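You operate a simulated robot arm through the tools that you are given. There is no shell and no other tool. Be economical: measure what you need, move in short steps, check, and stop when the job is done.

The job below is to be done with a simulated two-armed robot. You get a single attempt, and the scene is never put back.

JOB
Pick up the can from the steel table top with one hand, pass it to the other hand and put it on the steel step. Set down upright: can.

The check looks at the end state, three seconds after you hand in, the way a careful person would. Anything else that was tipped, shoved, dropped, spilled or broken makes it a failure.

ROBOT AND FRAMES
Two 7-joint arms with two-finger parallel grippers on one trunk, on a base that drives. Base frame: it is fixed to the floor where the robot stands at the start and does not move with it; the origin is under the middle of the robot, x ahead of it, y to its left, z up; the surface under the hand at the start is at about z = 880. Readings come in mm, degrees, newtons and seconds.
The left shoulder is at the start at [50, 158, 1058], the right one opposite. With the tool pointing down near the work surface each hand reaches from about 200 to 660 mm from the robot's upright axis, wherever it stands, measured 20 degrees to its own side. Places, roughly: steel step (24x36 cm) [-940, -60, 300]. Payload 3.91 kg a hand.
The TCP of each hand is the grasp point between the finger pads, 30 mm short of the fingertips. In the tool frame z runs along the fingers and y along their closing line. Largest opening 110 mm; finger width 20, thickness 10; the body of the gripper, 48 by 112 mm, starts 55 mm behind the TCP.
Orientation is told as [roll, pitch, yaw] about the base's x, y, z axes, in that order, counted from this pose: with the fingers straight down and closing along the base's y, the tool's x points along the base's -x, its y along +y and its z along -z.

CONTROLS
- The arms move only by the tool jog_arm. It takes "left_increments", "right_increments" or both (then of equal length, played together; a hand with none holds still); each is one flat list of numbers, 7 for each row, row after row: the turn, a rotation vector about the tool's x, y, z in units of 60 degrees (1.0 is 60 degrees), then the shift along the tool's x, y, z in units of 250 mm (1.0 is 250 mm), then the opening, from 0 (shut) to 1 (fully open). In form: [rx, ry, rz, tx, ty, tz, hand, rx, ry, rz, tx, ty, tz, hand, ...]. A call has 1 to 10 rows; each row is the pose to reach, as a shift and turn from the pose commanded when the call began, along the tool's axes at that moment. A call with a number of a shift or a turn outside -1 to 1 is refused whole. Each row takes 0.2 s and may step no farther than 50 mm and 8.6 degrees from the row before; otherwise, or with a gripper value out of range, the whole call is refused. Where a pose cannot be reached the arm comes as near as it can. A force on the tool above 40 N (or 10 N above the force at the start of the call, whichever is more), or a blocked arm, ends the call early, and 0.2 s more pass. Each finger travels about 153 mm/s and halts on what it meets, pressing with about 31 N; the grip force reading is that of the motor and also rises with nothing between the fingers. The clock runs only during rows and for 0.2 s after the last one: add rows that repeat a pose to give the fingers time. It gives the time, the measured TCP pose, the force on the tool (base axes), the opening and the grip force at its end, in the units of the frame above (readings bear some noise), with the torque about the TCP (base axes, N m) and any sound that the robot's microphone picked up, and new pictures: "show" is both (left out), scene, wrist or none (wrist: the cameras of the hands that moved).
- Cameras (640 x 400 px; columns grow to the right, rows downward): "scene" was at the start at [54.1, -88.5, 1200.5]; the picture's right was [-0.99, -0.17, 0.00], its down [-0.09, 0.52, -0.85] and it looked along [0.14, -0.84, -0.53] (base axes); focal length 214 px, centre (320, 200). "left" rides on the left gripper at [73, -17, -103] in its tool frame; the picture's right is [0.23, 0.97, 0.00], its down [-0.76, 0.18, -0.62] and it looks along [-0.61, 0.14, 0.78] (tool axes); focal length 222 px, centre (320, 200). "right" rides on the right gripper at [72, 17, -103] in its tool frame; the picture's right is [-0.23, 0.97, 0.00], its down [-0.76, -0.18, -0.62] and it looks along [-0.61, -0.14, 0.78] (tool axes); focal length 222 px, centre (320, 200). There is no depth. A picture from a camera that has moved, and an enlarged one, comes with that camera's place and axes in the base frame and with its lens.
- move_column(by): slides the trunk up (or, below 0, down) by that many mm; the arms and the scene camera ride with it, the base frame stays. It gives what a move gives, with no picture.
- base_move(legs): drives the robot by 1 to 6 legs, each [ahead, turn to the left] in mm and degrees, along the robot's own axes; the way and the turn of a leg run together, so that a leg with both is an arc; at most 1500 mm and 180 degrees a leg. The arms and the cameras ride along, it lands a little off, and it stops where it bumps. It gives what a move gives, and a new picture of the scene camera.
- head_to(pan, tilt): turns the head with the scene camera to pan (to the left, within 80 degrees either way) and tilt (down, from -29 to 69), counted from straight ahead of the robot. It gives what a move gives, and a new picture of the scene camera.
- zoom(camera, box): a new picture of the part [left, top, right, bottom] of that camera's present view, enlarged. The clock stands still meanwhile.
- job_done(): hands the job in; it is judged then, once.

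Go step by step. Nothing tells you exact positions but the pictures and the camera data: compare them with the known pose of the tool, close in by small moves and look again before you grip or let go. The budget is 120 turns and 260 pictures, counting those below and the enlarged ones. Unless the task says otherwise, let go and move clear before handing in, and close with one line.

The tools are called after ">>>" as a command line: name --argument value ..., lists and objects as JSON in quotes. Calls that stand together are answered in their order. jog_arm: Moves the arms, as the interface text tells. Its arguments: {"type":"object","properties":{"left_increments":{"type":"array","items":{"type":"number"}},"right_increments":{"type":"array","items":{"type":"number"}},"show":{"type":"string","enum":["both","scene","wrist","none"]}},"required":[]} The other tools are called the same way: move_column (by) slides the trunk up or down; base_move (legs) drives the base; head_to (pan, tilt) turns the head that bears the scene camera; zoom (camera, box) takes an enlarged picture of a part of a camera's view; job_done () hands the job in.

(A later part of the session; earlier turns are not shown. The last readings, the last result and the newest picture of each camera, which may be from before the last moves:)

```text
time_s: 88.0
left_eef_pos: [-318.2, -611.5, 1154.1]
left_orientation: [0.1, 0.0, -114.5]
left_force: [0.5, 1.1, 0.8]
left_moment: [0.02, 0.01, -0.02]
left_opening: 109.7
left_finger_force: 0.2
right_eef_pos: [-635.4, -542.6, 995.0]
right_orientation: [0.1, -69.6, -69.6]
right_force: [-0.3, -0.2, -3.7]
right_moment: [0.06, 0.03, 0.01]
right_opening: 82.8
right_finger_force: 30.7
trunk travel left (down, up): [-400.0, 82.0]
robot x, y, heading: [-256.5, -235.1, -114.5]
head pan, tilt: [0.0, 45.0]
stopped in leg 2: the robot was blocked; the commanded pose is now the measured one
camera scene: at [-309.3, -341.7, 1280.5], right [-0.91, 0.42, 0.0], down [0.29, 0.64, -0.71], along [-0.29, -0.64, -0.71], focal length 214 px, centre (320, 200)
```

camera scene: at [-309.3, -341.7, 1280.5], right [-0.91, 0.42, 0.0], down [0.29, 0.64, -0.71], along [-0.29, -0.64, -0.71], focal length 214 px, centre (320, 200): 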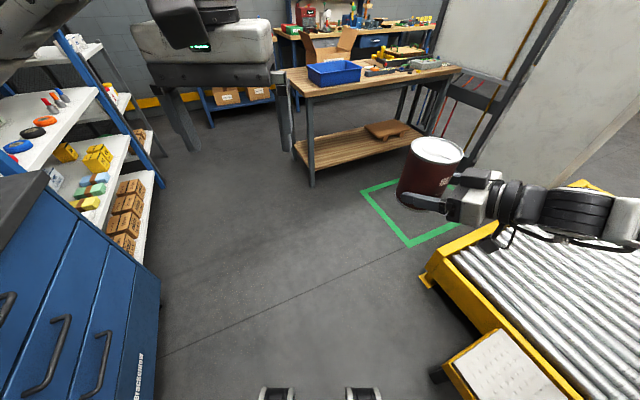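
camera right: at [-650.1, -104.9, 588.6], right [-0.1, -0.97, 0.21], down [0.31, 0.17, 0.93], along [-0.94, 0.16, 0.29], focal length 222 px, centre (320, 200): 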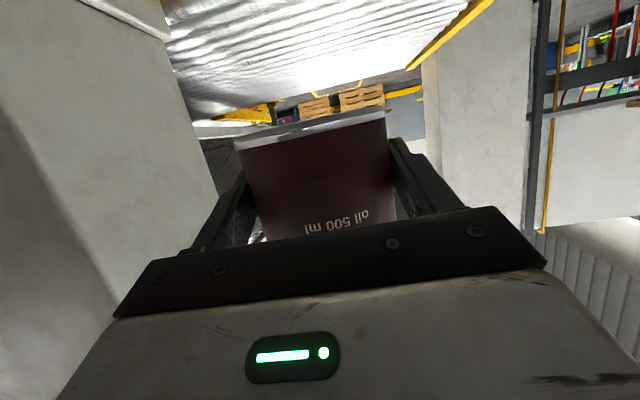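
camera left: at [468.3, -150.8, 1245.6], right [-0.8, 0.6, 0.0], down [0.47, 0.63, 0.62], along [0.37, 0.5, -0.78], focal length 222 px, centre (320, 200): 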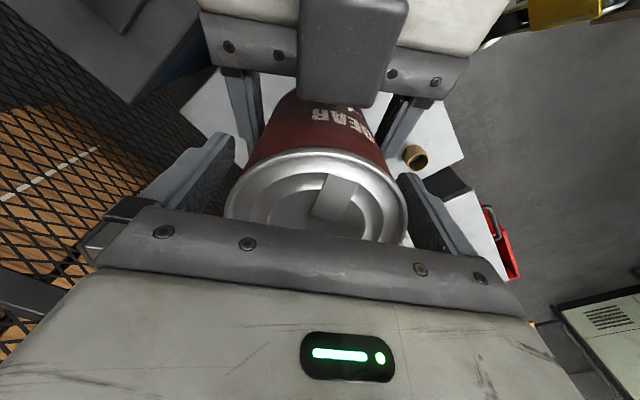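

I bumped something with the base turn. I'll look left and right before any other motion.

>>> head_to --pan 75 --tilt 40

>>> head_to --pan -75 --tilt 40

```text
time_s: 89.5
left_eef_pos: [-317.1, -612.4, 1155.1]
left_orientation: [-0.1, 0.0, -114.4]
left_force: [-0.8, -0.2, -0.7]
left_moment: [0.02, 0.0, 0.01]
left_opening: 109.7
left_finger_force: 0.0
right_eef_pos: [-635.2, -544.2, 997.6]
right_orientation: [-0.1, -69.7, -69.4]
right_force: [0.9, -0.5, -5.6]
right_moment: [0.05, 0.02, 0.0]
right_opening: 83.1
right_finger_force: 31.2
trunk travel left (down, up): [-400.0, 82.0]
robot x, y, heading: [-255.2, -235.7, -114.7]
head pan, tilt: [75.0, 40.0]
camera scene: at [-209.9, -322.0, 1287.8], right [-0.64, -0.77, 0.0], down [-0.49, 0.41, -0.77], along [0.59, -0.49, -0.64], focal length 214 px, centre (320, 200)
```

scene: 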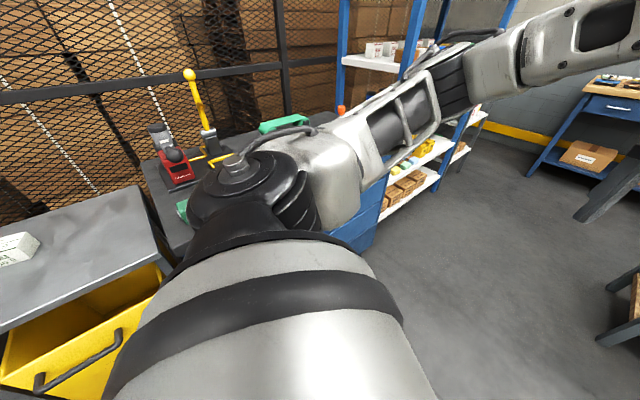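

```text
time_s: 91.8
left_eef_pos: [-318.0, -612.0, 1154.6]
left_orientation: [0.0, 0.0, -114.4]
left_force: [-0.4, 0.2, 0.0]
left_moment: [0.04, 0.01, -0.01]
left_opening: 110.0
left_finger_force: 0.1
right_eef_pos: [-635.1, -544.4, 997.4]
right_orientation: [-0.1, -69.7, -69.4]
right_force: [0.1, -0.5, -5.0]
right_moment: [0.06, 0.03, 0.0]
right_opening: 83.0
right_finger_force: 31.2
trunk travel left (down, up): [-400.0, 82.0]
robot x, y, heading: [-258.0, -232.6, -114.7]
head pan, tilt: [-75.0, 40.0]
camera scene: at [-359.2, -253.6, 1287.8], right [0.17, 0.99, 0.0], down [0.63, -0.11, -0.77], along [-0.76, 0.13, -0.64], focal length 214 px, centre (320, 200)
```

scene: 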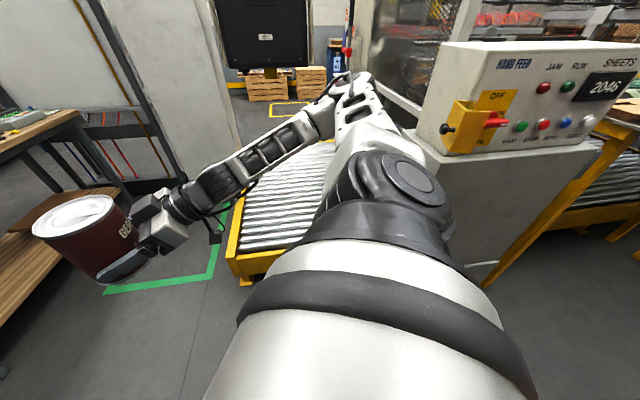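

I'll zoom at the elbow areas to find the contact.

>>> zoom --camera "scene" --box '[240, 20, 480, 170]'

>>> head_to --pan 80 --tilt 65

```text
2.67 times, centred on (360, 95) of scene
camera zoom: at [-359.2, -253.6, 1287.8], right [0.17, 0.99, 0.0], down [0.63, -0.11, -0.77], along [-0.76, 0.13, -0.64], focal length 572 px, centre (213, 480)
```

zoom: 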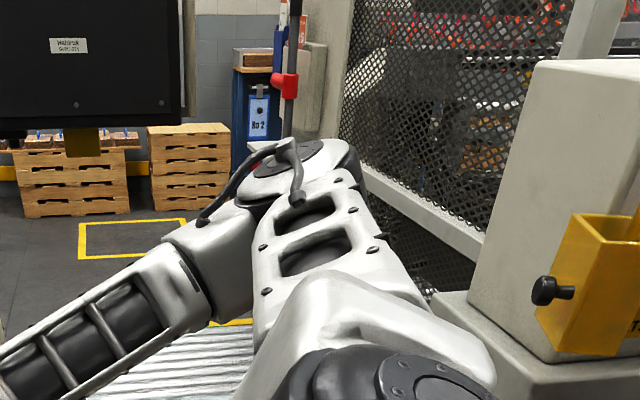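

```text
time_s: 94.2
left_eef_pos: [-316.8, -611.3, 1154.7]
left_orientation: [0.0, -0.1, -114.4]
left_force: [-0.2, 0.7, -0.2]
left_moment: [-0.03, 0.0, -0.01]
left_opening: 109.9
left_finger_force: 0.1
right_eef_pos: [-636.0, -541.6, 997.9]
right_orientation: [-0.2, -69.7, -69.4]
right_force: [0.3, -0.2, -4.0]
right_moment: [0.07, 0.01, -0.01]
right_opening: 82.7
right_finger_force: 31.0
trunk travel left (down, up): [-400.0, 82.0]
robot x, y, heading: [-259.2, -233.9, -114.6]
head pan, tilt: [80.0, 65.0]
camera scene: at [-225.5, -302.2, 1255.5], right [-0.57, -0.82, 0.0], down [-0.75, 0.52, -0.42], along [0.35, -0.24, -0.91], focal length 214 px, centre (320, 200)
```

scene: 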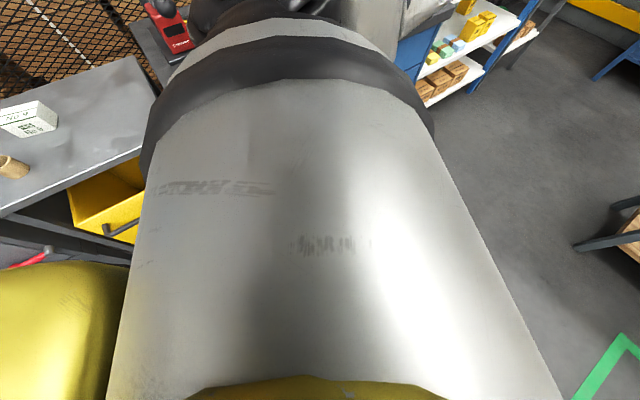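

Arm poses are unchanged relative to the robot, so the contact must be low on the base, and nothing looks displaced. I'll ease off by turning back a little, then move forward into open floor.

>>> base_move --legs '[[0, -6], [150, 0]]'

>>> head_to --pan 80 --tilt 55

```text
time_s: 95.5
left_eef_pos: [-358.2, -610.8, 1155.4]
left_orientation: [0.1, 0.1, -120.1]
left_force: [0.4, 0.3, 0.5]
left_moment: [0.0, -0.03, -0.01]
left_opening: 110.1
left_finger_force: 0.1
right_eef_pos: [-669.2, -509.8, 995.1]
right_orientation: [0.0, -69.4, -75.4]
right_force: [-0.4, -0.7, -5.2]
right_moment: [0.07, 0.03, 0.0]
right_opening: 82.5
right_finger_force: 30.8
trunk travel left (down, up): [-400.0, 82.0]
robot x, y, heading: [-262.6, -241.6, -120.5]
head pan, tilt: [80.0, 65.0]
stopped in leg 2: the robot was blocked; the commanded pose is now the measured one
camera scene: at [-237.2, -312.2, 1255.4], right [-0.65, -0.76, 0.0], down [-0.69, 0.59, -0.42], along [0.32, -0.27, -0.91], focal length 214 px, centre (320, 200)
```

scene: 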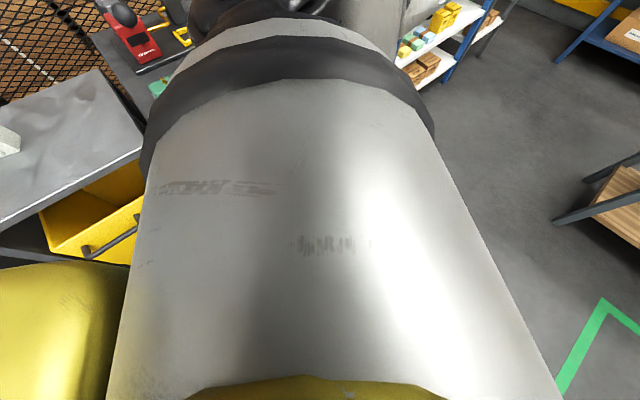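

```text
time_s: 96.3
left_eef_pos: [-358.5, -611.1, 1155.2]
left_orientation: [0.1, 0.0, -120.2]
left_force: [-0.4, -0.1, -0.4]
left_moment: [0.01, 0.03, 0.0]
left_opening: 109.8
left_finger_force: 0.0
right_eef_pos: [-668.2, -508.5, 996.2]
right_orientation: [-0.1, -69.6, -75.0]
right_force: [0.3, -0.1, -5.7]
right_moment: [0.07, 0.0, 0.0]
right_opening: 82.7
right_finger_force: 30.7
trunk travel left (down, up): [-400.0, 82.0]
robot x, y, heading: [-257.2, -241.4, -120.6]
head pan, tilt: [80.0, 55.0]
camera scene: at [-228.3, -319.4, 1267.1], right [-0.65, -0.76, 0.0], down [-0.62, 0.53, -0.57], along [0.44, -0.37, -0.82], focal length 214 px, centre (320, 200)
```

scene: 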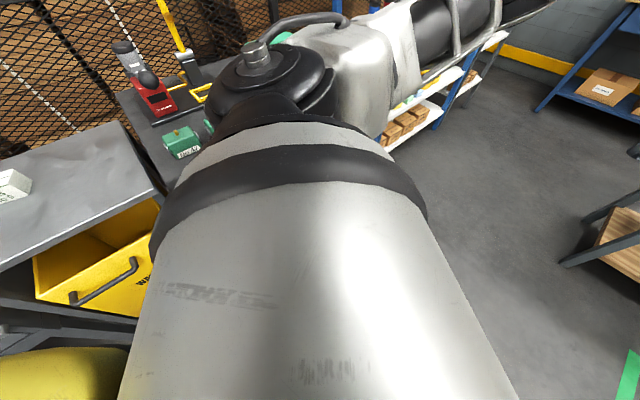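

Still blocked going forward, so something on the right-arm side must be touching. I'll look there closely.

>>> head_to --pan -55 --tilt 25

>>> head_to --pan -60 --tilt 65

>>> head_to --pan 0 --tilt 69

```text
time_s: 98.4
left_eef_pos: [-359.3, -609.8, 1155.0]
left_orientation: [0.0, 0.1, -120.1]
left_force: [-1.0, 0.0, 0.1]
left_moment: [-0.01, 0.0, 0.03]
left_opening: 110.2
left_finger_force: 0.0
right_eef_pos: [-667.1, -508.9, 995.8]
right_orientation: [-0.1, -69.6, -75.2]
right_force: [-0.1, 0.3, -4.3]
right_moment: [0.07, 0.01, -0.03]
right_opening: 82.7
right_finger_force: 30.8
trunk travel left (down, up): [-400.0, 82.0]
robot x, y, heading: [-259.6, -237.0, -120.4]
head pan, tilt: [-55.0, 25.0]
camera scene: at [-375.0, -279.7, 1311.1], right [-0.08, 1.0, 0.0], down [0.42, 0.03, -0.91], along [-0.9, -0.07, -0.42], focal length 214 px, centre (320, 200)
```

scene: 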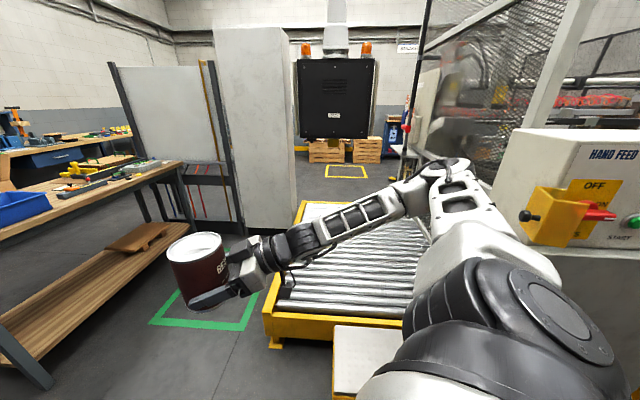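

```text
time_s: 99.5
left_eef_pos: [-358.9, -610.3, 1155.1]
left_orientation: [0.0, 0.0, -120.3]
left_force: [-0.3, 0.1, 0.4]
left_moment: [-0.03, 0.0, -0.01]
left_opening: 110.1
left_finger_force: 0.0
right_eef_pos: [-669.1, -508.5, 997.1]
right_orientation: [0.0, -69.6, -75.1]
right_force: [-0.3, 0.7, -5.3]
right_moment: [0.1, 0.0, 0.03]
right_opening: 83.0
right_finger_force: 31.0
trunk travel left (down, up): [-400.0, 82.0]
robot x, y, heading: [-261.6, -236.5, -120.6]
head pan, tilt: [-60.0, 65.0]
camera scene: at [-343.8, -271.9, 1255.5], right [0.01, 1.0, 0.0], down [0.91, -0.01, -0.42], along [-0.42, 0.0, -0.91], focal length 214 px, centre (320, 200)
```

scene: 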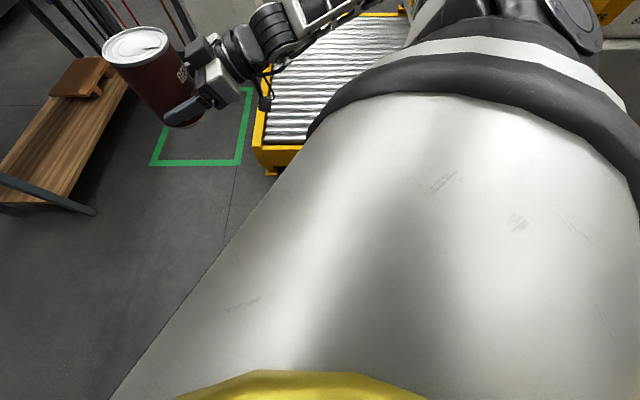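

```text
time_s: 100.8
left_eef_pos: [-359.4, -610.6, 1155.4]
left_orientation: [-0.1, -0.1, -120.3]
left_force: [-0.9, 0.5, -0.6]
left_moment: [0.02, 0.03, 0.02]
left_opening: 109.6
left_finger_force: 0.0
right_eef_pos: [-669.3, -509.4, 995.9]
right_orientation: [0.0, -69.6, -75.0]
right_force: [0.6, -0.4, -5.4]
right_moment: [0.09, 0.01, 0.01]
right_opening: 82.8
right_finger_force: 31.1
trunk travel left (down, up): [-400.0, 82.0]
robot x, y, heading: [-264.6, -233.5, -120.5]
head pan, tilt: [0.0, 68.8]
camera scene: at [-311.6, -320.6, 1251.6], right [-0.86, 0.51, 0.0], down [0.47, 0.8, -0.36], along [-0.18, -0.31, -0.93], focal length 214 px, centre (320, 200)
```

scene: 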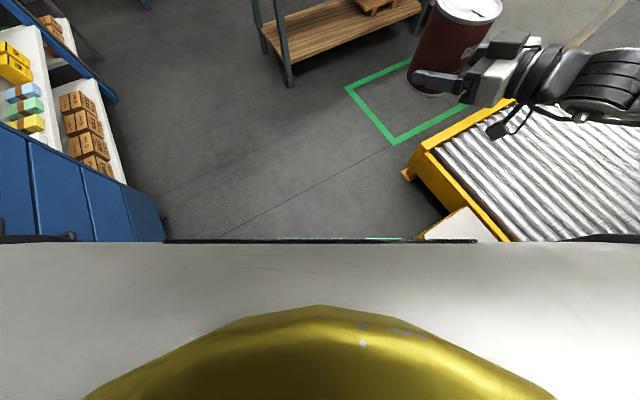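

No visible contact anywhere. I'll test a short single forward leg.

>>> base_move --legs '[[60, 0]]'

```text
time_s: 101.8
left_eef_pos: [-389.7, -661.4, 1155.3]
left_orientation: [0.0, 0.0, -120.2]
left_force: [-0.6, -0.1, 0.2]
left_moment: [0.05, 0.01, 0.0]
left_opening: 110.3
left_finger_force: 0.0
right_eef_pos: [-698.5, -558.8, 995.2]
right_orientation: [0.0, -69.6, -75.3]
right_force: [0.4, -1.2, -5.4]
right_moment: [0.07, -0.01, 0.0]
right_opening: 82.7
right_finger_force: 31.1
trunk travel left (down, up): [-400.0, 82.0]
robot x, y, heading: [-291.4, -289.7, -120.8]
head pan, tilt: [0.0, 68.8]
camera scene: at [-341.6, -371.4, 1251.5], right [-0.86, 0.51, 0.0], down [0.47, 0.8, -0.36], along [-0.18, -0.31, -0.93], focal length 214 px, centre (320, 200)
```

scene: 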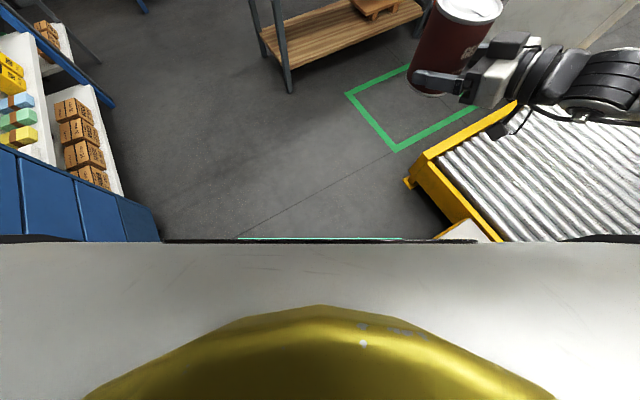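

It moves freely, so the earlier stops weren't caused by a real obstacle in this direction. I'll continue with single legs, turning left toward the table.

>>> base_move --legs '[[0, 90]]'

```text
time_s: 106.0
left_eef_pos: [84.0, -374.1, 1154.7]
left_orientation: [0.1, -0.1, -28.4]
left_force: [0.0, 0.6, 0.5]
left_moment: [0.0, 0.0, 0.02]
left_opening: 110.0
left_finger_force: 0.1
right_eef_pos: [-6.8, -686.7, 996.8]
right_orientation: [0.0, -69.6, 16.5]
right_force: [-0.4, 0.5, -4.4]
right_moment: [0.0, 0.07, -0.01]
right_opening: 83.0
right_finger_force: 31.1
trunk travel left (down, up): [-400.0, 82.0]
robot x, y, heading: [-287.4, -289.3, -28.6]
head pan, tilt: [0.0, 68.8]
camera scene: at [-207.8, -334.5, 1251.6], right [-0.48, -0.88, 0.0], down [-0.82, 0.45, -0.36], along [0.32, -0.17, -0.93], focal length 214 px, centre (320, 200)
```

scene: 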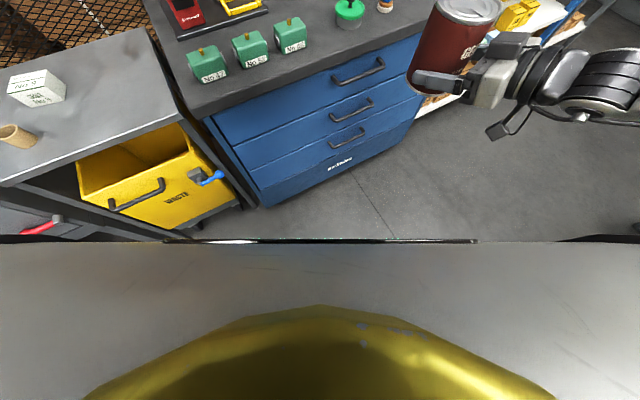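

Good view: the bench and table are undisturbed, and the waste bin is well below the table top. I'll set the right hand straight ahead again (it worked before at this height relative to the shoulder) and raise the left hand out of the way.

>>> jog_arm --right_increments '[0.021, 0, 0.008, -0.011, 0.002, 0.006, 0, 0.07, 0, 0.026, -0.037, 0.007, 0.02, 0, 0.141, 0, 0.052, -0.075, 0.015, 0.04, 0, 0.225, 0, 0.084, -0.119, 0.023, 0.064, 0, 0.316, 0, 0.118, -0.168, 0.033, 0.09, 0, 0.408, 0, 0.152, -0.216, 0.042, 0.115, 0, 0.499, 0, 0.186, -0.265, 0.052, 0.141, 0, 0.583, 0, 0.217, -0.31, 0.061, 0.165, 0, 0.654, 0, 0.244, -0.347, 0.068, 0.185, 0, 0.703, 0, 0.262, -0.373, 0.073, 0.199, 0]' --left_increments '[0, 0, 0, 0, 0, -0.016, 1, 0, 0, 0, 0, 0, -0.052, 1, 0, 0, 0, 0, 0, -0.1, 1, 0, 0, 0, 0, 0, -0.17, 1, 0, 0, 0, 0, 0, -0.23, 1, 0, 0, 0, 0, 0, -0.3, 1, 0, 0, 0, 0, 0, -0.37, 1, 0, 0, 0, 0, 0, -0.43, 1, 0, 0, 0, 0, 0, -0.48, 1, 0, 0, 0, 0, 0, -0.52, 1]' --show "scene"

```text
time_s: 108.2
left_eef_pos: [84.0, -372.7, 1283.7]
left_orientation: [-0.1, 0.1, -28.5]
left_force: [0.8, -1.1, -0.1]
left_moment: [0.02, 0.04, 0.02]
left_opening: 109.9
left_finger_force: 0.0
right_eef_pos: [64.5, -647.4, 1066.9]
right_orientation: [0.0, -69.6, -28.6]
right_force: [-0.8, -0.3, -3.9]
right_moment: [0.02, 0.06, 0.0]
right_opening: 83.1
right_finger_force: 31.4
right hand out of reach, approached as far as the arm can: row 2, 3, 4, 5, 6, 7, 8
trunk travel left (down, up): [-400.0, 82.0]
robot x, y, heading: [-291.9, -289.1, -29.1]
head pan, tilt: [0.0, 68.8]
camera scene: at [-207.8, -334.2, 1251.6], right [-0.48, -0.88, 0.0], down [-0.82, 0.45, -0.36], along [0.32, -0.17, -0.93], focal length 214 px, centre (320, 200)
```

scene: 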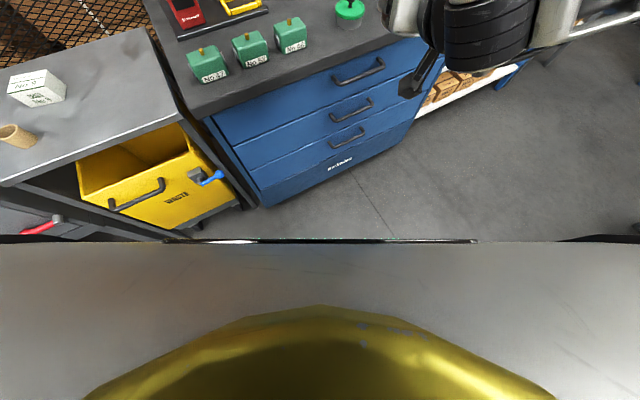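

The right hand is straight ahead again. I'll drive in single legs to a stand-off in front of the steel table: first turn to heading about 85.

>>> base_move --legs '[[0, 114]]'

```text
time_s: 113.5
left_eef_pos: [-373.3, 87.9, 1284.2]
left_orientation: [0.0, 0.0, 86.7]
left_force: [0.2, -0.1, 0.6]
left_moment: [-0.02, -0.01, -0.04]
left_opening: 110.2
left_finger_force: 0.0
right_eef_pos: [-117.3, 188.0, 1067.6]
right_orientation: [0.0, -69.6, 86.8]
right_force: [0.0, -0.3, -4.7]
right_moment: [-0.08, 0.01, -0.03]
right_opening: 82.7
right_finger_force: 30.7
trunk travel left (down, up): [-400.0, 82.0]
robot x, y, heading: [-293.5, -287.1, 86.6]
head pan, tilt: [0.0, 68.8]
camera scene: at [-285.9, -191.8, 1251.6], right [1.0, -0.06, 0.0], down [-0.06, -0.93, -0.36], along [0.02, 0.36, -0.93], focal length 214 px, centre (320, 200)
```

scene: 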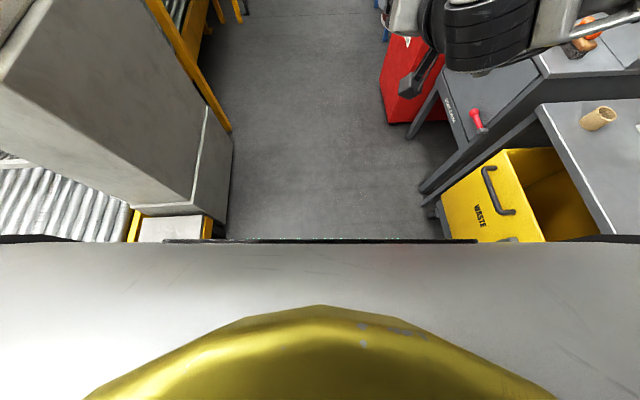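

The corridor is clear and the bin rim is well below the table top. Drive forward.

>>> base_move --legs '[[435, 0]]'

>>> base_move --legs '[[0, -86.6]]'

>>> head_to --pan 0 --tilt 45

```text
time_s: 116.1
left_eef_pos: [-346.2, 517.7, 1284.4]
left_orientation: [0.0, 0.1, 86.7]
left_force: [0.0, -0.4, 0.0]
left_moment: [0.02, 0.02, 0.01]
left_opening: 109.8
left_finger_force: 0.0
right_eef_pos: [-89.3, 617.5, 1067.2]
right_orientation: [0.0, -69.5, 86.7]
right_force: [1.0, 0.4, -5.0]
right_moment: [-0.08, 0.02, -0.01]
right_opening: 82.7
right_finger_force: 31.3
trunk travel left (down, up): [-400.0, 82.0]
robot x, y, heading: [-263.2, 140.5, 86.5]
head pan, tilt: [0.0, 68.8]
camera scene: at [-258.4, 237.9, 1251.6], right [1.0, -0.06, 0.0], down [-0.06, -0.93, -0.36], along [0.02, 0.36, -0.93], focal length 214 px, centre (320, 200)
```

scene: 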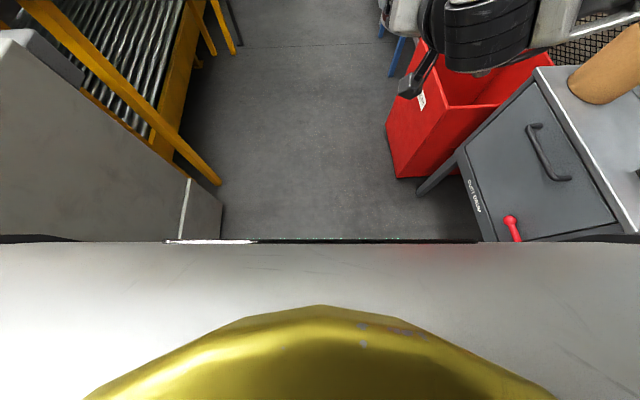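

```text
time_s: 120.2
left_eef_pos: [108.1, 241.6, 1284.2]
left_orientation: [0.0, 0.0, -0.8]
left_force: [0.3, -0.1, -0.4]
left_moment: [0.01, -0.01, 0.02]
left_opening: 109.9
left_finger_force: 0.1
right_eef_pos: [218.9, -10.6, 1066.6]
right_orientation: [-0.2, -69.4, -0.7]
right_force: [-0.1, 0.9, -5.3]
right_moment: [0.02, 0.05, 0.02]
right_opening: 82.7
right_finger_force: 30.9
trunk travel left (down, up): [-400.0, 82.0]
robot x, y, heading: [-262.7, 143.1, -1.1]
head pan, tilt: [0.0, 68.8]
camera scene: at [-168.3, 139.3, 1251.6], right [-0.02, -1.0, 0.0], down [-0.93, 0.02, -0.36], along [0.36, -0.01, -0.93], focal length 214 px, centre (320, 200)
```

scene: 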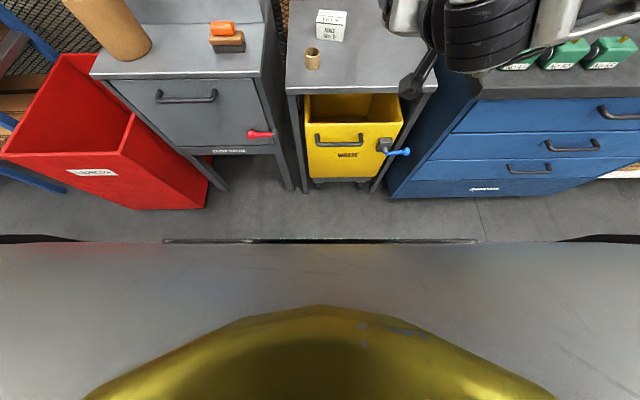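

```text
time_s: 121.1
left_eef_pos: [107.4, 242.3, 1283.9]
left_orientation: [0.0, -0.1, -0.6]
left_force: [-0.5, 0.4, -1.1]
left_moment: [0.02, 0.02, 0.01]
left_opening: 109.8
left_finger_force: 0.1
right_eef_pos: [219.2, -11.4, 1067.6]
right_orientation: [0.0, -69.6, -0.6]
right_force: [0.3, 0.7, -6.0]
right_moment: [0.02, 0.1, 0.02]
right_opening: 82.8
right_finger_force: 30.7
trunk travel left (down, up): [-400.0, 82.0]
robot x, y, heading: [-263.4, 143.0, -1.1]
head pan, tilt: [0.0, 45.0]
camera scene: at [-142.9, 138.9, 1280.4], right [-0.02, -1.0, 0.0], down [-0.71, 0.01, -0.71], along [0.71, -0.01, -0.71], focal length 214 px, centre (320, 200)
```

scene: 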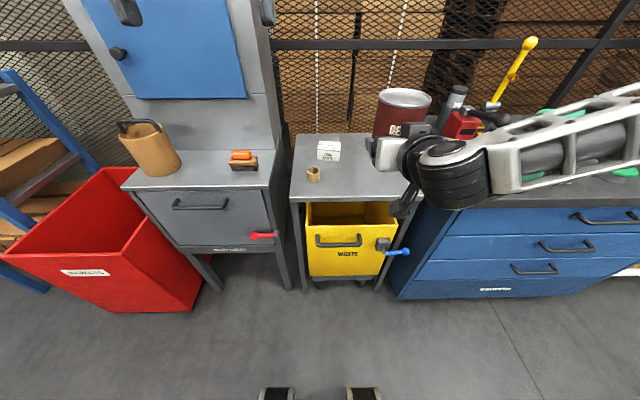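

The table area ahead is clear, with its near edge at x about 340. I'll drive 198 mm ahead so the can is over the table at about [425, -12].

>>> base_move --legs '[[198, 0]]'

>>> move_column --by -190

>>> head_to --pan -15 --tilt 50

```text
time_s: 122.7
left_eef_pos: [309.4, 235.2, 1283.1]
left_orientation: [-0.1, 0.0, -0.8]
left_force: [0.7, -0.6, 0.2]
left_moment: [0.02, 0.03, -0.02]
left_opening: 110.4
left_finger_force: 0.1
right_eef_pos: [420.4, -16.5, 1065.9]
right_orientation: [-0.2, -69.6, -0.8]
right_force: [-1.1, -0.4, -6.0]
right_moment: [-0.02, 0.05, -0.01]
right_opening: 82.5
right_finger_force: 30.9
trunk travel left (down, up): [-400.0, 82.0]
robot x, y, heading: [-63.7, 137.8, -1.1]
head pan, tilt: [0.0, 45.0]
camera scene: at [59.5, 134.6, 1280.4], right [-0.02, -1.0, 0.0], down [-0.71, 0.01, -0.71], along [0.71, -0.01, -0.71], focal length 214 px, centre (320, 200)
```

scene: 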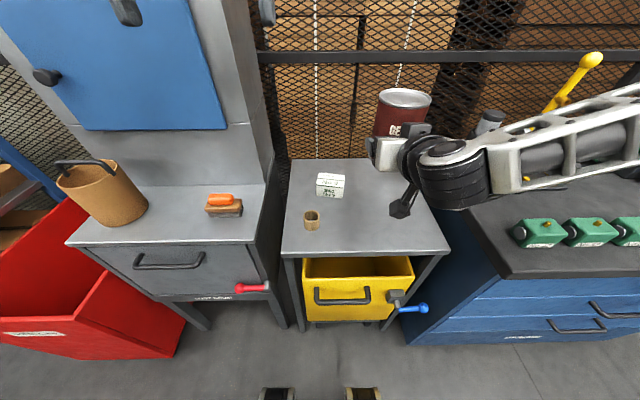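

```text
time_s: 124.8
left_eef_pos: [308.9, 236.2, 1092.9]
left_orientation: [0.0, -0.1, -0.8]
left_force: [0.1, -0.3, -0.1]
left_moment: [-0.01, -0.03, -0.02]
left_opening: 109.9
left_finger_force: 0.0
right_eef_pos: [419.8, -15.0, 876.7]
right_orientation: [-0.1, -69.5, -0.9]
right_force: [-0.1, -0.7, -4.5]
right_moment: [-0.01, 0.09, 0.0]
right_opening: 82.8
right_finger_force: 30.8
trunk travel left (down, up): [-210.0, 272.0]
robot x, y, heading: [-61.6, 139.8, -1.1]
head pan, tilt: [0.0, 45.0]
```

```text
time_s: 125.5
left_eef_pos: [309.5, 235.2, 1093.5]
left_orientation: [0.1, 0.0, -0.8]
left_force: [-0.4, -0.8, -0.5]
left_moment: [0.01, -0.01, -0.01]
left_opening: 110.2
left_finger_force: 0.1
right_eef_pos: [419.3, -16.5, 877.8]
right_orientation: [-0.1, -69.5, -0.8]
right_force: [-0.4, 0.3, -5.2]
right_moment: [0.0, 0.08, 0.01]
right_opening: 82.7
right_finger_force: 30.9
trunk travel left (down, up): [-210.0, 272.0]
robot x, y, heading: [-62.3, 135.3, -1.2]
head pan, tilt: [-15.0, 50.0]
camera scene: at [51.4, 115.0, 1083.6], right [-0.28, -0.96, 0.0], down [-0.74, 0.21, -0.64], along [0.62, -0.18, -0.77], focal length 214 px, centre (320, 200)
```

scene: 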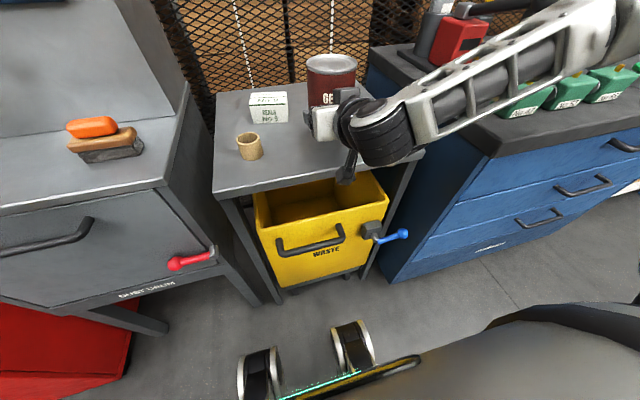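

The camera hangs just in front of the table edge and the can bottom is about 42 mm above the table. I'll lower by 34 mm and zoom.

>>> move_column --by -34

>>> zoom --camera "scene" --box '[260, 60, 420, 200]'

>>> zoom --camera "right" --box '[100, 40, 540, 300]'

```text
time_s: 126.3
left_eef_pos: [309.6, 235.0, 1059.7]
left_orientation: [0.0, 0.0, -0.9]
left_force: [-1.4, 1.3, -0.1]
left_moment: [0.0, 0.0, 0.02]
left_opening: 109.8
left_finger_force: 0.0
right_eef_pos: [419.8, -16.2, 842.5]
right_orientation: [0.0, -69.5, -0.8]
right_force: [-0.4, 0.7, -4.5]
right_moment: [0.0, 0.05, -0.03]
right_opening: 82.5
right_finger_force: 31.1
trunk travel left (down, up): [-176.0, 306.0]
robot x, y, heading: [-58.8, 134.7, -1.1]
head pan, tilt: [-15.0, 50.0]
```

```text
2.86 times, centred on (340, 130) of scene
camera zoom: at [51.2, 114.9, 1049.6], right [-0.28, -0.96, 0.0], down [-0.74, 0.21, -0.64], along [0.62, -0.18, -0.77], focal length 613 px, centre (263, 400)
```

zoom: 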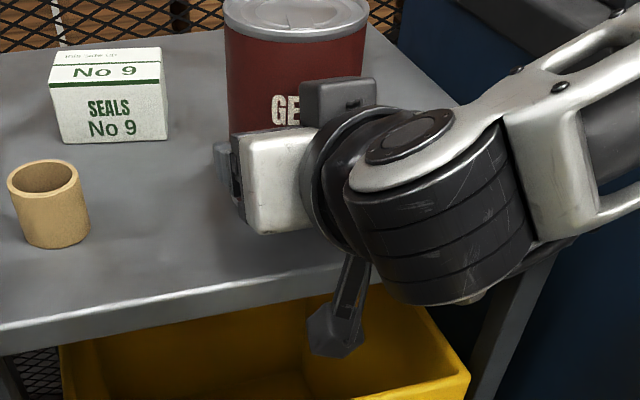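

```text
1.45 times, centred on (320, 170) of right
camera zoom: at [297.4, 3.4, 810.7], right [0.09, 0.97, 0.21], down [-0.32, -0.17, 0.93], along [0.94, -0.16, 0.29], focal length 323 px, centre (320, 244)
```

zoom: 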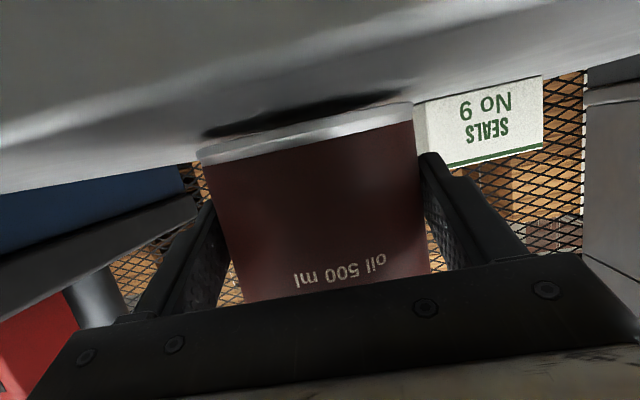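

The can floats just above the table with its shadow touching. I'll lower slowly and watch the force.

>>> jog_arm --right_increments '[0, 0, 0, 0.006, 0, 0.002, 0, 0, 0, 0, 0.012, 0, 0.004, 0, 0, 0, 0, 0.018, 0, 0.006, 0, 0, 0, 0, 0.024, 0, 0.009, 0, 0, 0, 0, 0.024, 0, 0.009, 0]' --show "wrist"

```text
time_s: 127.5
left_eef_pos: [306.7, 236.6, 1060.3]
left_orientation: [0.0, -0.1, -0.9]
left_force: [0.0, 0.0, -0.1]
left_moment: [0.04, -0.04, 0.03]
left_opening: 110.1
left_finger_force: 0.1
right_eef_pos: [419.1, -16.2, 839.1]
right_orientation: [-0.1, -70.0, -0.7]
right_force: [-4.8, -3.6, 12.5]
right_moment: [-0.37, -0.75, -0.22]
right_opening: 82.6
right_finger_force: 31.3
trunk travel left (down, up): [-176.0, 306.0]
robot x, y, heading: [-63.3, 135.9, -1.3]
head pan, tilt: [-15.0, 50.0]
camera right: at [297.2, 4.0, 805.5], right [0.09, 0.97, 0.21], down [-0.33, -0.17, 0.93], along [0.94, -0.16, 0.3], focal length 222 px, centre (320, 200)
```

right: 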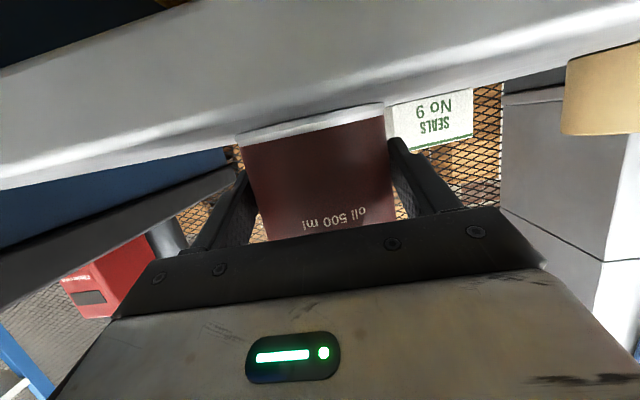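

The can stands on the table. I'll relieve the press by 1.5 mm, open, and look.

>>> jog_arm --right_increments '[0, 0, 0, -0.006, 0, -0.002, 0, 0, 0, 0, -0.006, 0, -0.002, 0.8, 0, 0, 0, -0.006, 0, -0.002, 0.9, 0, 0, 0, -0.006, 0, -0.002, 1, 0, 0, 0, -0.006, 0, -0.002, 1]' --show "both"

```text
time_s: 128.7
left_eef_pos: [307.7, 235.8, 1059.7]
left_orientation: [0.1, -0.2, -0.7]
left_force: [-0.8, -0.2, 0.2]
left_moment: [0.02, 0.02, -0.02]
left_opening: 110.0
left_finger_force: 0.1
right_eef_pos: [419.1, -14.7, 837.6]
right_orientation: [-0.2, -69.5, -0.6]
right_force: [-0.1, 0.0, -0.6]
right_moment: [0.01, -0.01, -0.03]
right_opening: 110.3
right_finger_force: 0.0
trunk travel left (down, up): [-176.0, 306.0]
robot x, y, heading: [-63.5, 137.2, -1.2]
head pan, tilt: [-15.0, 50.0]
camera scene: at [51.0, 115.0, 1049.6], right [-0.28, -0.96, 0.0], down [-0.74, 0.21, -0.64], along [0.62, -0.18, -0.77], focal length 214 px, centre (320, 200)
camera right: at [296.9, 4.1, 805.5], right [0.09, 0.97, 0.21], down [-0.32, -0.17, 0.93], along [0.94, -0.16, 0.3], focal length 222 px, centre (320, 200)
```

scene: 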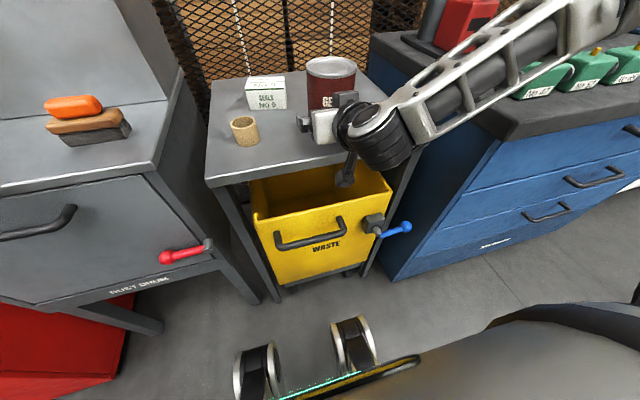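
right: 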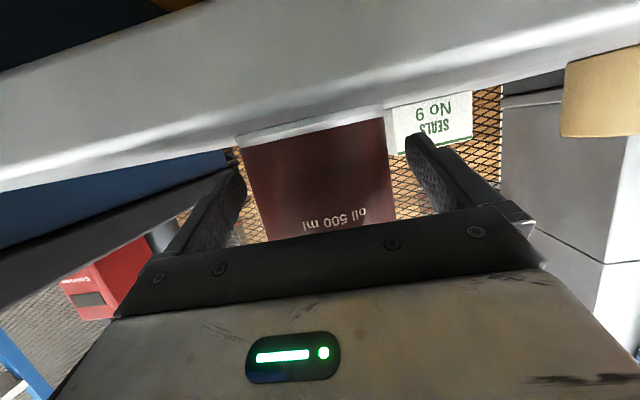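

The can stands free. I'll back the base straight out to withdraw the fingers, then raise the trunk.

>>> base_move --legs '[[-180, 0]]'

>>> move_column --by 170

```text
time_s: 130.3
left_eef_pos: [123.2, 241.8, 1059.6]
left_orientation: [0.0, 0.0, -0.5]
left_force: [0.0, -0.3, -0.6]
left_moment: [0.0, 0.02, 0.01]
left_opening: 110.3
left_finger_force: 0.0
right_eef_pos: [233.1, -9.5, 838.2]
right_orientation: [-0.1, -69.6, -0.5]
right_force: [1.3, -0.3, 0.9]
right_moment: [0.02, 0.0, -0.01]
right_opening: 110.1
right_finger_force: 0.1
trunk travel left (down, up): [-176.0, 306.0]
robot x, y, heading: [-248.0, 141.5, -0.6]
head pan, tilt: [-15.0, 50.0]
camera scene: at [-134.7, 119.0, 1049.6], right [-0.27, -0.96, 0.0], down [-0.74, 0.21, -0.64], along [0.62, -0.18, -0.77], focal length 214 px, centre (320, 200)
```

scene: 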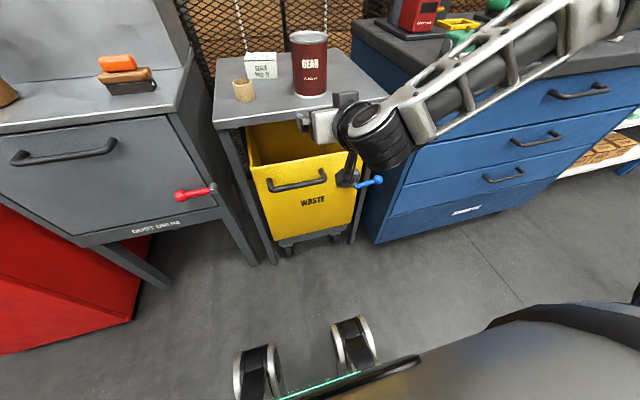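

```text
time_s: 132.2
left_eef_pos: [121.7, 241.3, 1230.5]
left_orientation: [-0.1, -0.1, -0.4]
left_force: [0.5, 0.1, 0.4]
left_moment: [0.0, -0.02, 0.01]
left_opening: 110.1
left_finger_force: 0.0
right_eef_pos: [234.8, -8.8, 1006.6]
right_orientation: [-0.1, -69.5, -0.4]
right_force: [-0.4, 0.5, 0.0]
right_moment: [-0.04, 0.01, -0.01]
right_opening: 110.0
right_finger_force: 0.0
trunk travel left (down, up): [-346.0, 136.0]
robot x, y, heading: [-246.0, 137.0, -0.8]
head pan, tilt: [-15.0, 50.0]
```

The can is upright and nothing is disturbed. Now I'll turn the right hand to point straight down.

>>> jog_arm --right_increments '[0, 0.125, 0, 0, 0, 0, 1, 0, 0.25, 0, 0, 0, 0, 1, 0, 0.375, 0, 0, 0, 0, 1, 0, 0.5, 0, 0, 0, 0, 1, 0, 0.625, 0, 0, 0, 0, 1, 0, 0.75, 0, 0, 0, 0, 1, 0, 0.875, 0, 0, 0, 0, 1, 0, 1.0, 0, 0, 0, 0, 1]' --show "none"

>>> jog_arm --right_increments '[0, 0.08, 0, 0, 0, 0, 1, 0, 0.158, 0, 0, 0, 0, 1]' --show "both"

```text
time_s: 134.0
left_eef_pos: [123.1, 241.6, 1229.7]
left_orientation: [0.0, 0.0, -0.4]
left_force: [0.2, -0.2, -0.1]
left_moment: [0.02, 0.01, -0.02]
left_opening: 109.8
left_finger_force: 0.0
right_eef_pos: [232.7, -9.0, 1007.4]
right_orientation: [0.0, -9.4, -0.5]
right_force: [0.4, -0.8, 0.2]
right_moment: [-0.01, 0.03, 0.0]
right_opening: 109.9
right_finger_force: 0.1
trunk travel left (down, up): [-346.0, 136.0]
robot x, y, heading: [-244.3, 143.9, -0.7]
head pan, tilt: [-15.0, 50.0]
```

```text
time_s: 134.6
left_eef_pos: [123.2, 241.6, 1229.4]
left_orientation: [0.1, -0.2, -0.5]
left_force: [0.1, -0.3, -0.6]
left_moment: [0.01, -0.03, 0.02]
left_opening: 109.9
left_finger_force: 0.1
right_eef_pos: [228.6, -15.8, 1008.8]
right_orientation: [0.1, -0.1, -0.5]
right_force: [1.0, -0.6, 0.5]
right_moment: [-0.04, -0.01, -0.04]
right_opening: 110.0
right_finger_force: 0.0
right hand out of reach, approached as far as the arm can: row 2
trunk travel left (down, up): [-346.0, 136.0]
robot x, y, heading: [-246.4, 137.3, -0.7]
head pan, tilt: [-15.0, 50.0]
camera scene: at [-134.8, 119.0, 1219.6], right [-0.27, -0.96, 0.0], down [-0.74, 0.21, -0.64], along [0.62, -0.18, -0.77], focal length 214 px, centre (320, 200)
camera right: at [154.7, 2.0, 1111.1], right [0.24, 0.97, 0.0], down [0.76, -0.18, 0.62], along [0.61, -0.15, -0.78], focal length 222 px, centre (320, 200)
```

scene: 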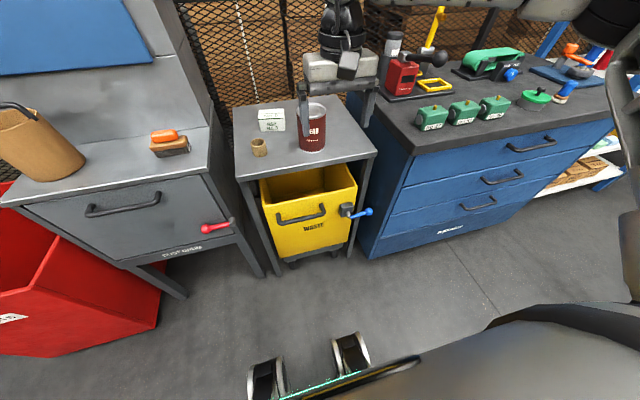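
right: 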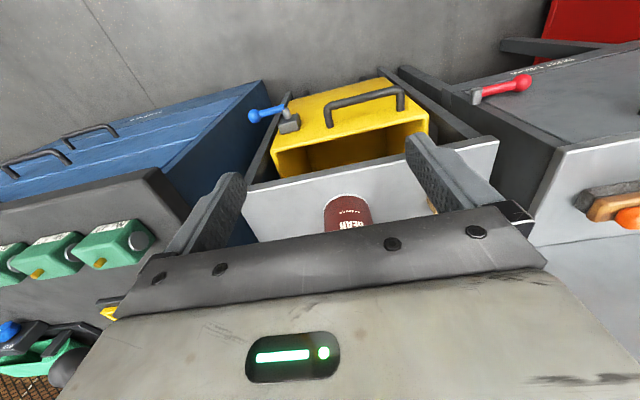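

The right hand points down at z 1008 and clears the can top (about 918). Drive forward 198 mm to hover over the can.

>>> base_move --legs '[[198, 0]]'

>>> zoom --camera "right" --box '[160, 40, 480, 240]'

```text
time_s: 136.2
left_eef_pos: [318.9, 239.7, 1230.2]
left_orientation: [0.0, -0.1, -0.3]
left_force: [-1.1, -0.1, 0.2]
left_moment: [-0.02, 0.02, 0.03]
left_opening: 109.9
left_finger_force: 0.1
right_eef_pos: [424.0, -16.7, 1006.6]
right_orientation: [0.0, 0.0, -0.3]
right_force: [-0.3, 0.1, -0.3]
right_moment: [-0.02, 0.01, 0.01]
right_opening: 109.9
right_finger_force: 0.1
trunk travel left (down, up): [-346.0, 136.0]
robot x, y, heading: [-52.8, 138.6, -0.7]
head pan, tilt: [-15.0, 50.0]
camera scene: at [62.4, 116.8, 1219.5], right [-0.27, -0.96, 0.0], down [-0.74, 0.21, -0.64], along [0.62, -0.17, -0.77], focal length 214 px, centre (320, 200)
```

scene: 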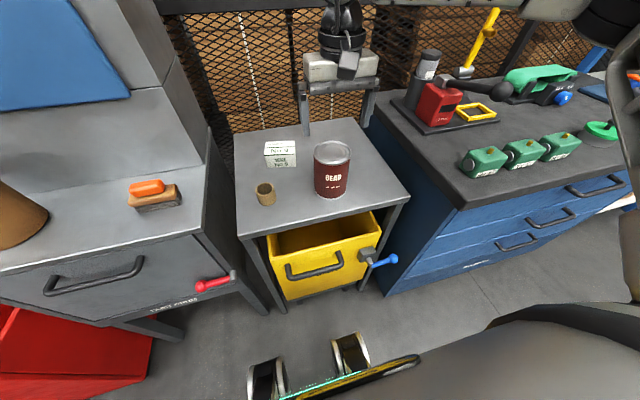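

```text
2.00 times, centred on (320, 140) of right
camera zoom: at [352.0, 0.6, 1110.8], right [0.23, 0.97, 0.0], down [0.76, -0.18, 0.62], along [0.61, -0.15, -0.78], focal length 444 px, centre (320, 320)
```

zoom: 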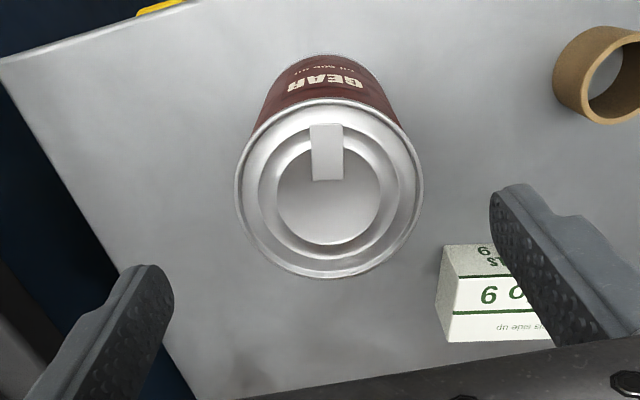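

The can is at [430, -14.5], top about 918, as expected. I'll descend to z 893 around it.

>>> jog_arm --right_increments '[0, 0, 0, -0.01, 0.004, 0.08, 1, 0, 0, 0, -0.024, 0.009, 0.16, 1, 0, 0, 0, -0.024, 0.009, 0.24, 1, 0, 0, 0, -0.024, 0.009, 0.24, 1]' --show "wrist"

```text
time_s: 137.2
left_eef_pos: [317.8, 240.8, 1229.1]
left_orientation: [0.0, 0.0, -0.3]
left_force: [-0.1, 0.2, -0.6]
left_moment: [0.01, 0.0, -0.03]
left_opening: 110.3
left_finger_force: 0.0
right_eef_pos: [424.0, -24.5, 949.5]
right_orientation: [0.1, -0.1, -0.4]
right_force: [0.1, 0.4, 1.3]
right_moment: [0.01, 0.02, -0.03]
right_opening: 110.1
right_finger_force: 0.1
right hand out of reach, approached as far as the arm can: row 1, 2, 3, 4
trunk travel left (down, up): [-346.0, 136.0]
robot x, y, heading: [-54.1, 137.9, -0.6]
head pan, tilt: [-15.0, 50.0]
camera right: at [350.1, -6.5, 1053.4], right [0.23, 0.97, 0.0], down [0.76, -0.18, 0.62], along [0.61, -0.14, -0.78], focal length 222 px, centre (320, 200)
```

right: 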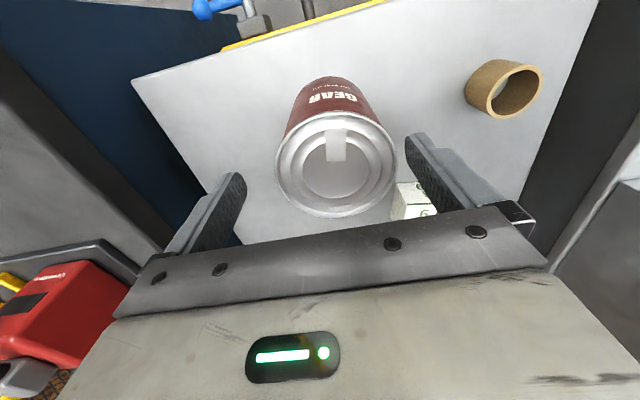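

The arm is at a posture limit here, but the trunk can do the vertical. I'll raise the trunk 25 mm, turn the base 1.2° left to shift the hand over the can, and recheck.

>>> move_column --by 25

>>> base_move --legs '[[3, 1.2]]'

>>> zoom --camera "right" --box '[160, 40, 480, 240]'

```text
time_s: 137.9
left_eef_pos: [318.8, 240.2, 1254.8]
left_orientation: [0.0, -0.1, -0.3]
left_force: [-0.3, -0.2, 0.9]
left_moment: [-0.02, -0.03, 0.0]
left_opening: 110.0
left_finger_force: 0.0
right_eef_pos: [423.4, -24.6, 976.2]
right_orientation: [0.1, -0.1, -0.4]
right_force: [0.6, 0.3, 0.5]
right_moment: [0.0, -0.01, -0.02]
right_opening: 109.7
right_finger_force: 0.0
trunk travel left (down, up): [-371.0, 111.0]
robot x, y, heading: [-52.3, 137.5, -0.5]
head pan, tilt: [-15.0, 50.0]
```

```text
time_s: 138.6
left_eef_pos: [320.4, 247.0, 1254.1]
left_orientation: [0.1, 0.0, 0.9]
left_force: [-0.6, 0.9, 0.5]
left_moment: [-0.03, 0.01, 0.04]
left_opening: 110.1
left_finger_force: 0.0
right_eef_pos: [429.0, -14.5, 976.4]
right_orientation: [0.0, -0.1, 0.8]
right_force: [0.0, 0.1, -0.2]
right_moment: [0.04, -0.01, 0.0]
right_opening: 109.8
right_finger_force: 0.0
trunk travel left (down, up): [-371.0, 111.0]
robot x, y, heading: [-45.1, 136.9, 0.7]
head pan, tilt: [-15.0, 50.0]
camera scene: at [65.3, 119.3, 1244.6], right [-0.25, -0.97, 0.0], down [-0.74, 0.19, -0.64], along [0.62, -0.16, -0.77], focal length 214 px, centre (320, 200)
```

scene: 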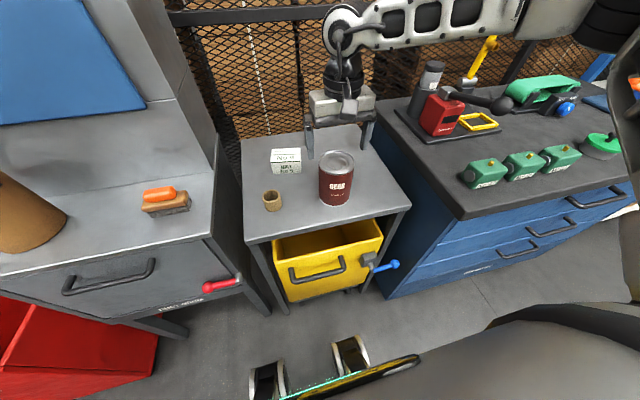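

```text
2.00 times, centred on (320, 140) of right
camera zoom: at [356.2, 2.0, 1078.7], right [0.21, 0.98, 0.0], down [0.76, -0.17, 0.62], along [0.61, -0.13, -0.78], focal length 444 px, centre (320, 320)
```

zoom: 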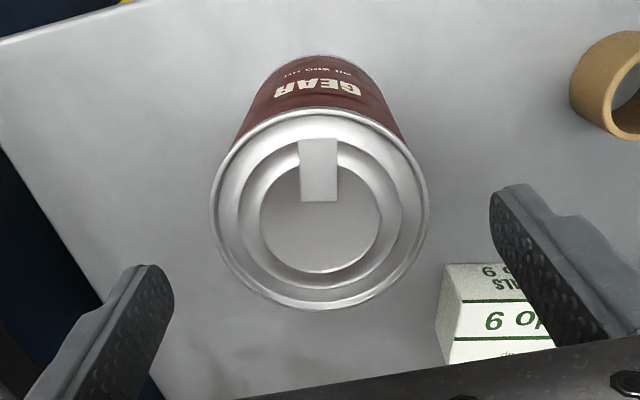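

Centred exactly. I'll lower with the trunk 82 mm to the grip height.

>>> move_column --by -82

>>> zoom --camera "right" --box '[0, 0, 640, 400]'

```text
time_s: 139.8
left_eef_pos: [319.4, 246.7, 1174.1]
left_orientation: [-0.1, -0.1, 0.9]
left_force: [0.3, -0.2, -0.2]
left_moment: [0.02, 0.01, 0.0]
left_opening: 110.1
left_finger_force: 0.1
right_eef_pos: [429.3, -15.0, 893.4]
right_orientation: [0.1, -0.2, 0.8]
right_force: [-0.5, 0.0, 0.9]
right_moment: [-0.02, -0.02, 0.02]
right_opening: 109.8
right_finger_force: 0.0
trunk travel left (down, up): [-289.0, 193.0]
robot x, y, heading: [-45.9, 141.2, 0.7]
head pan, tilt: [-15.0, 50.0]
```

```text
1.00 times, centred on (320, 200) of right (not enlarged: the box is as wide or as high as the picture)
camera zoom: at [356.0, 1.9, 996.8], right [0.21, 0.98, 0.0], down [0.76, -0.17, 0.63], along [0.61, -0.13, -0.78], focal length 222 px, centre (320, 200)
```

zoom: 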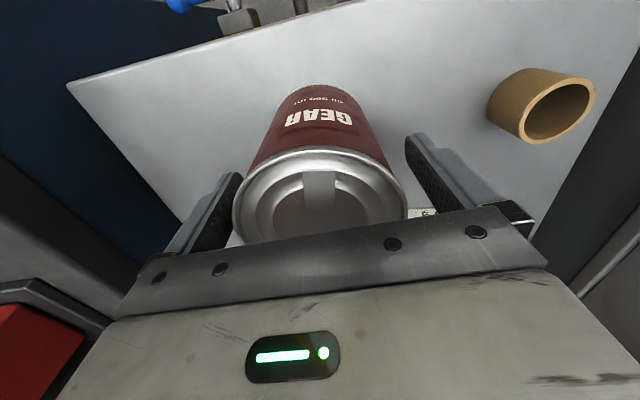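

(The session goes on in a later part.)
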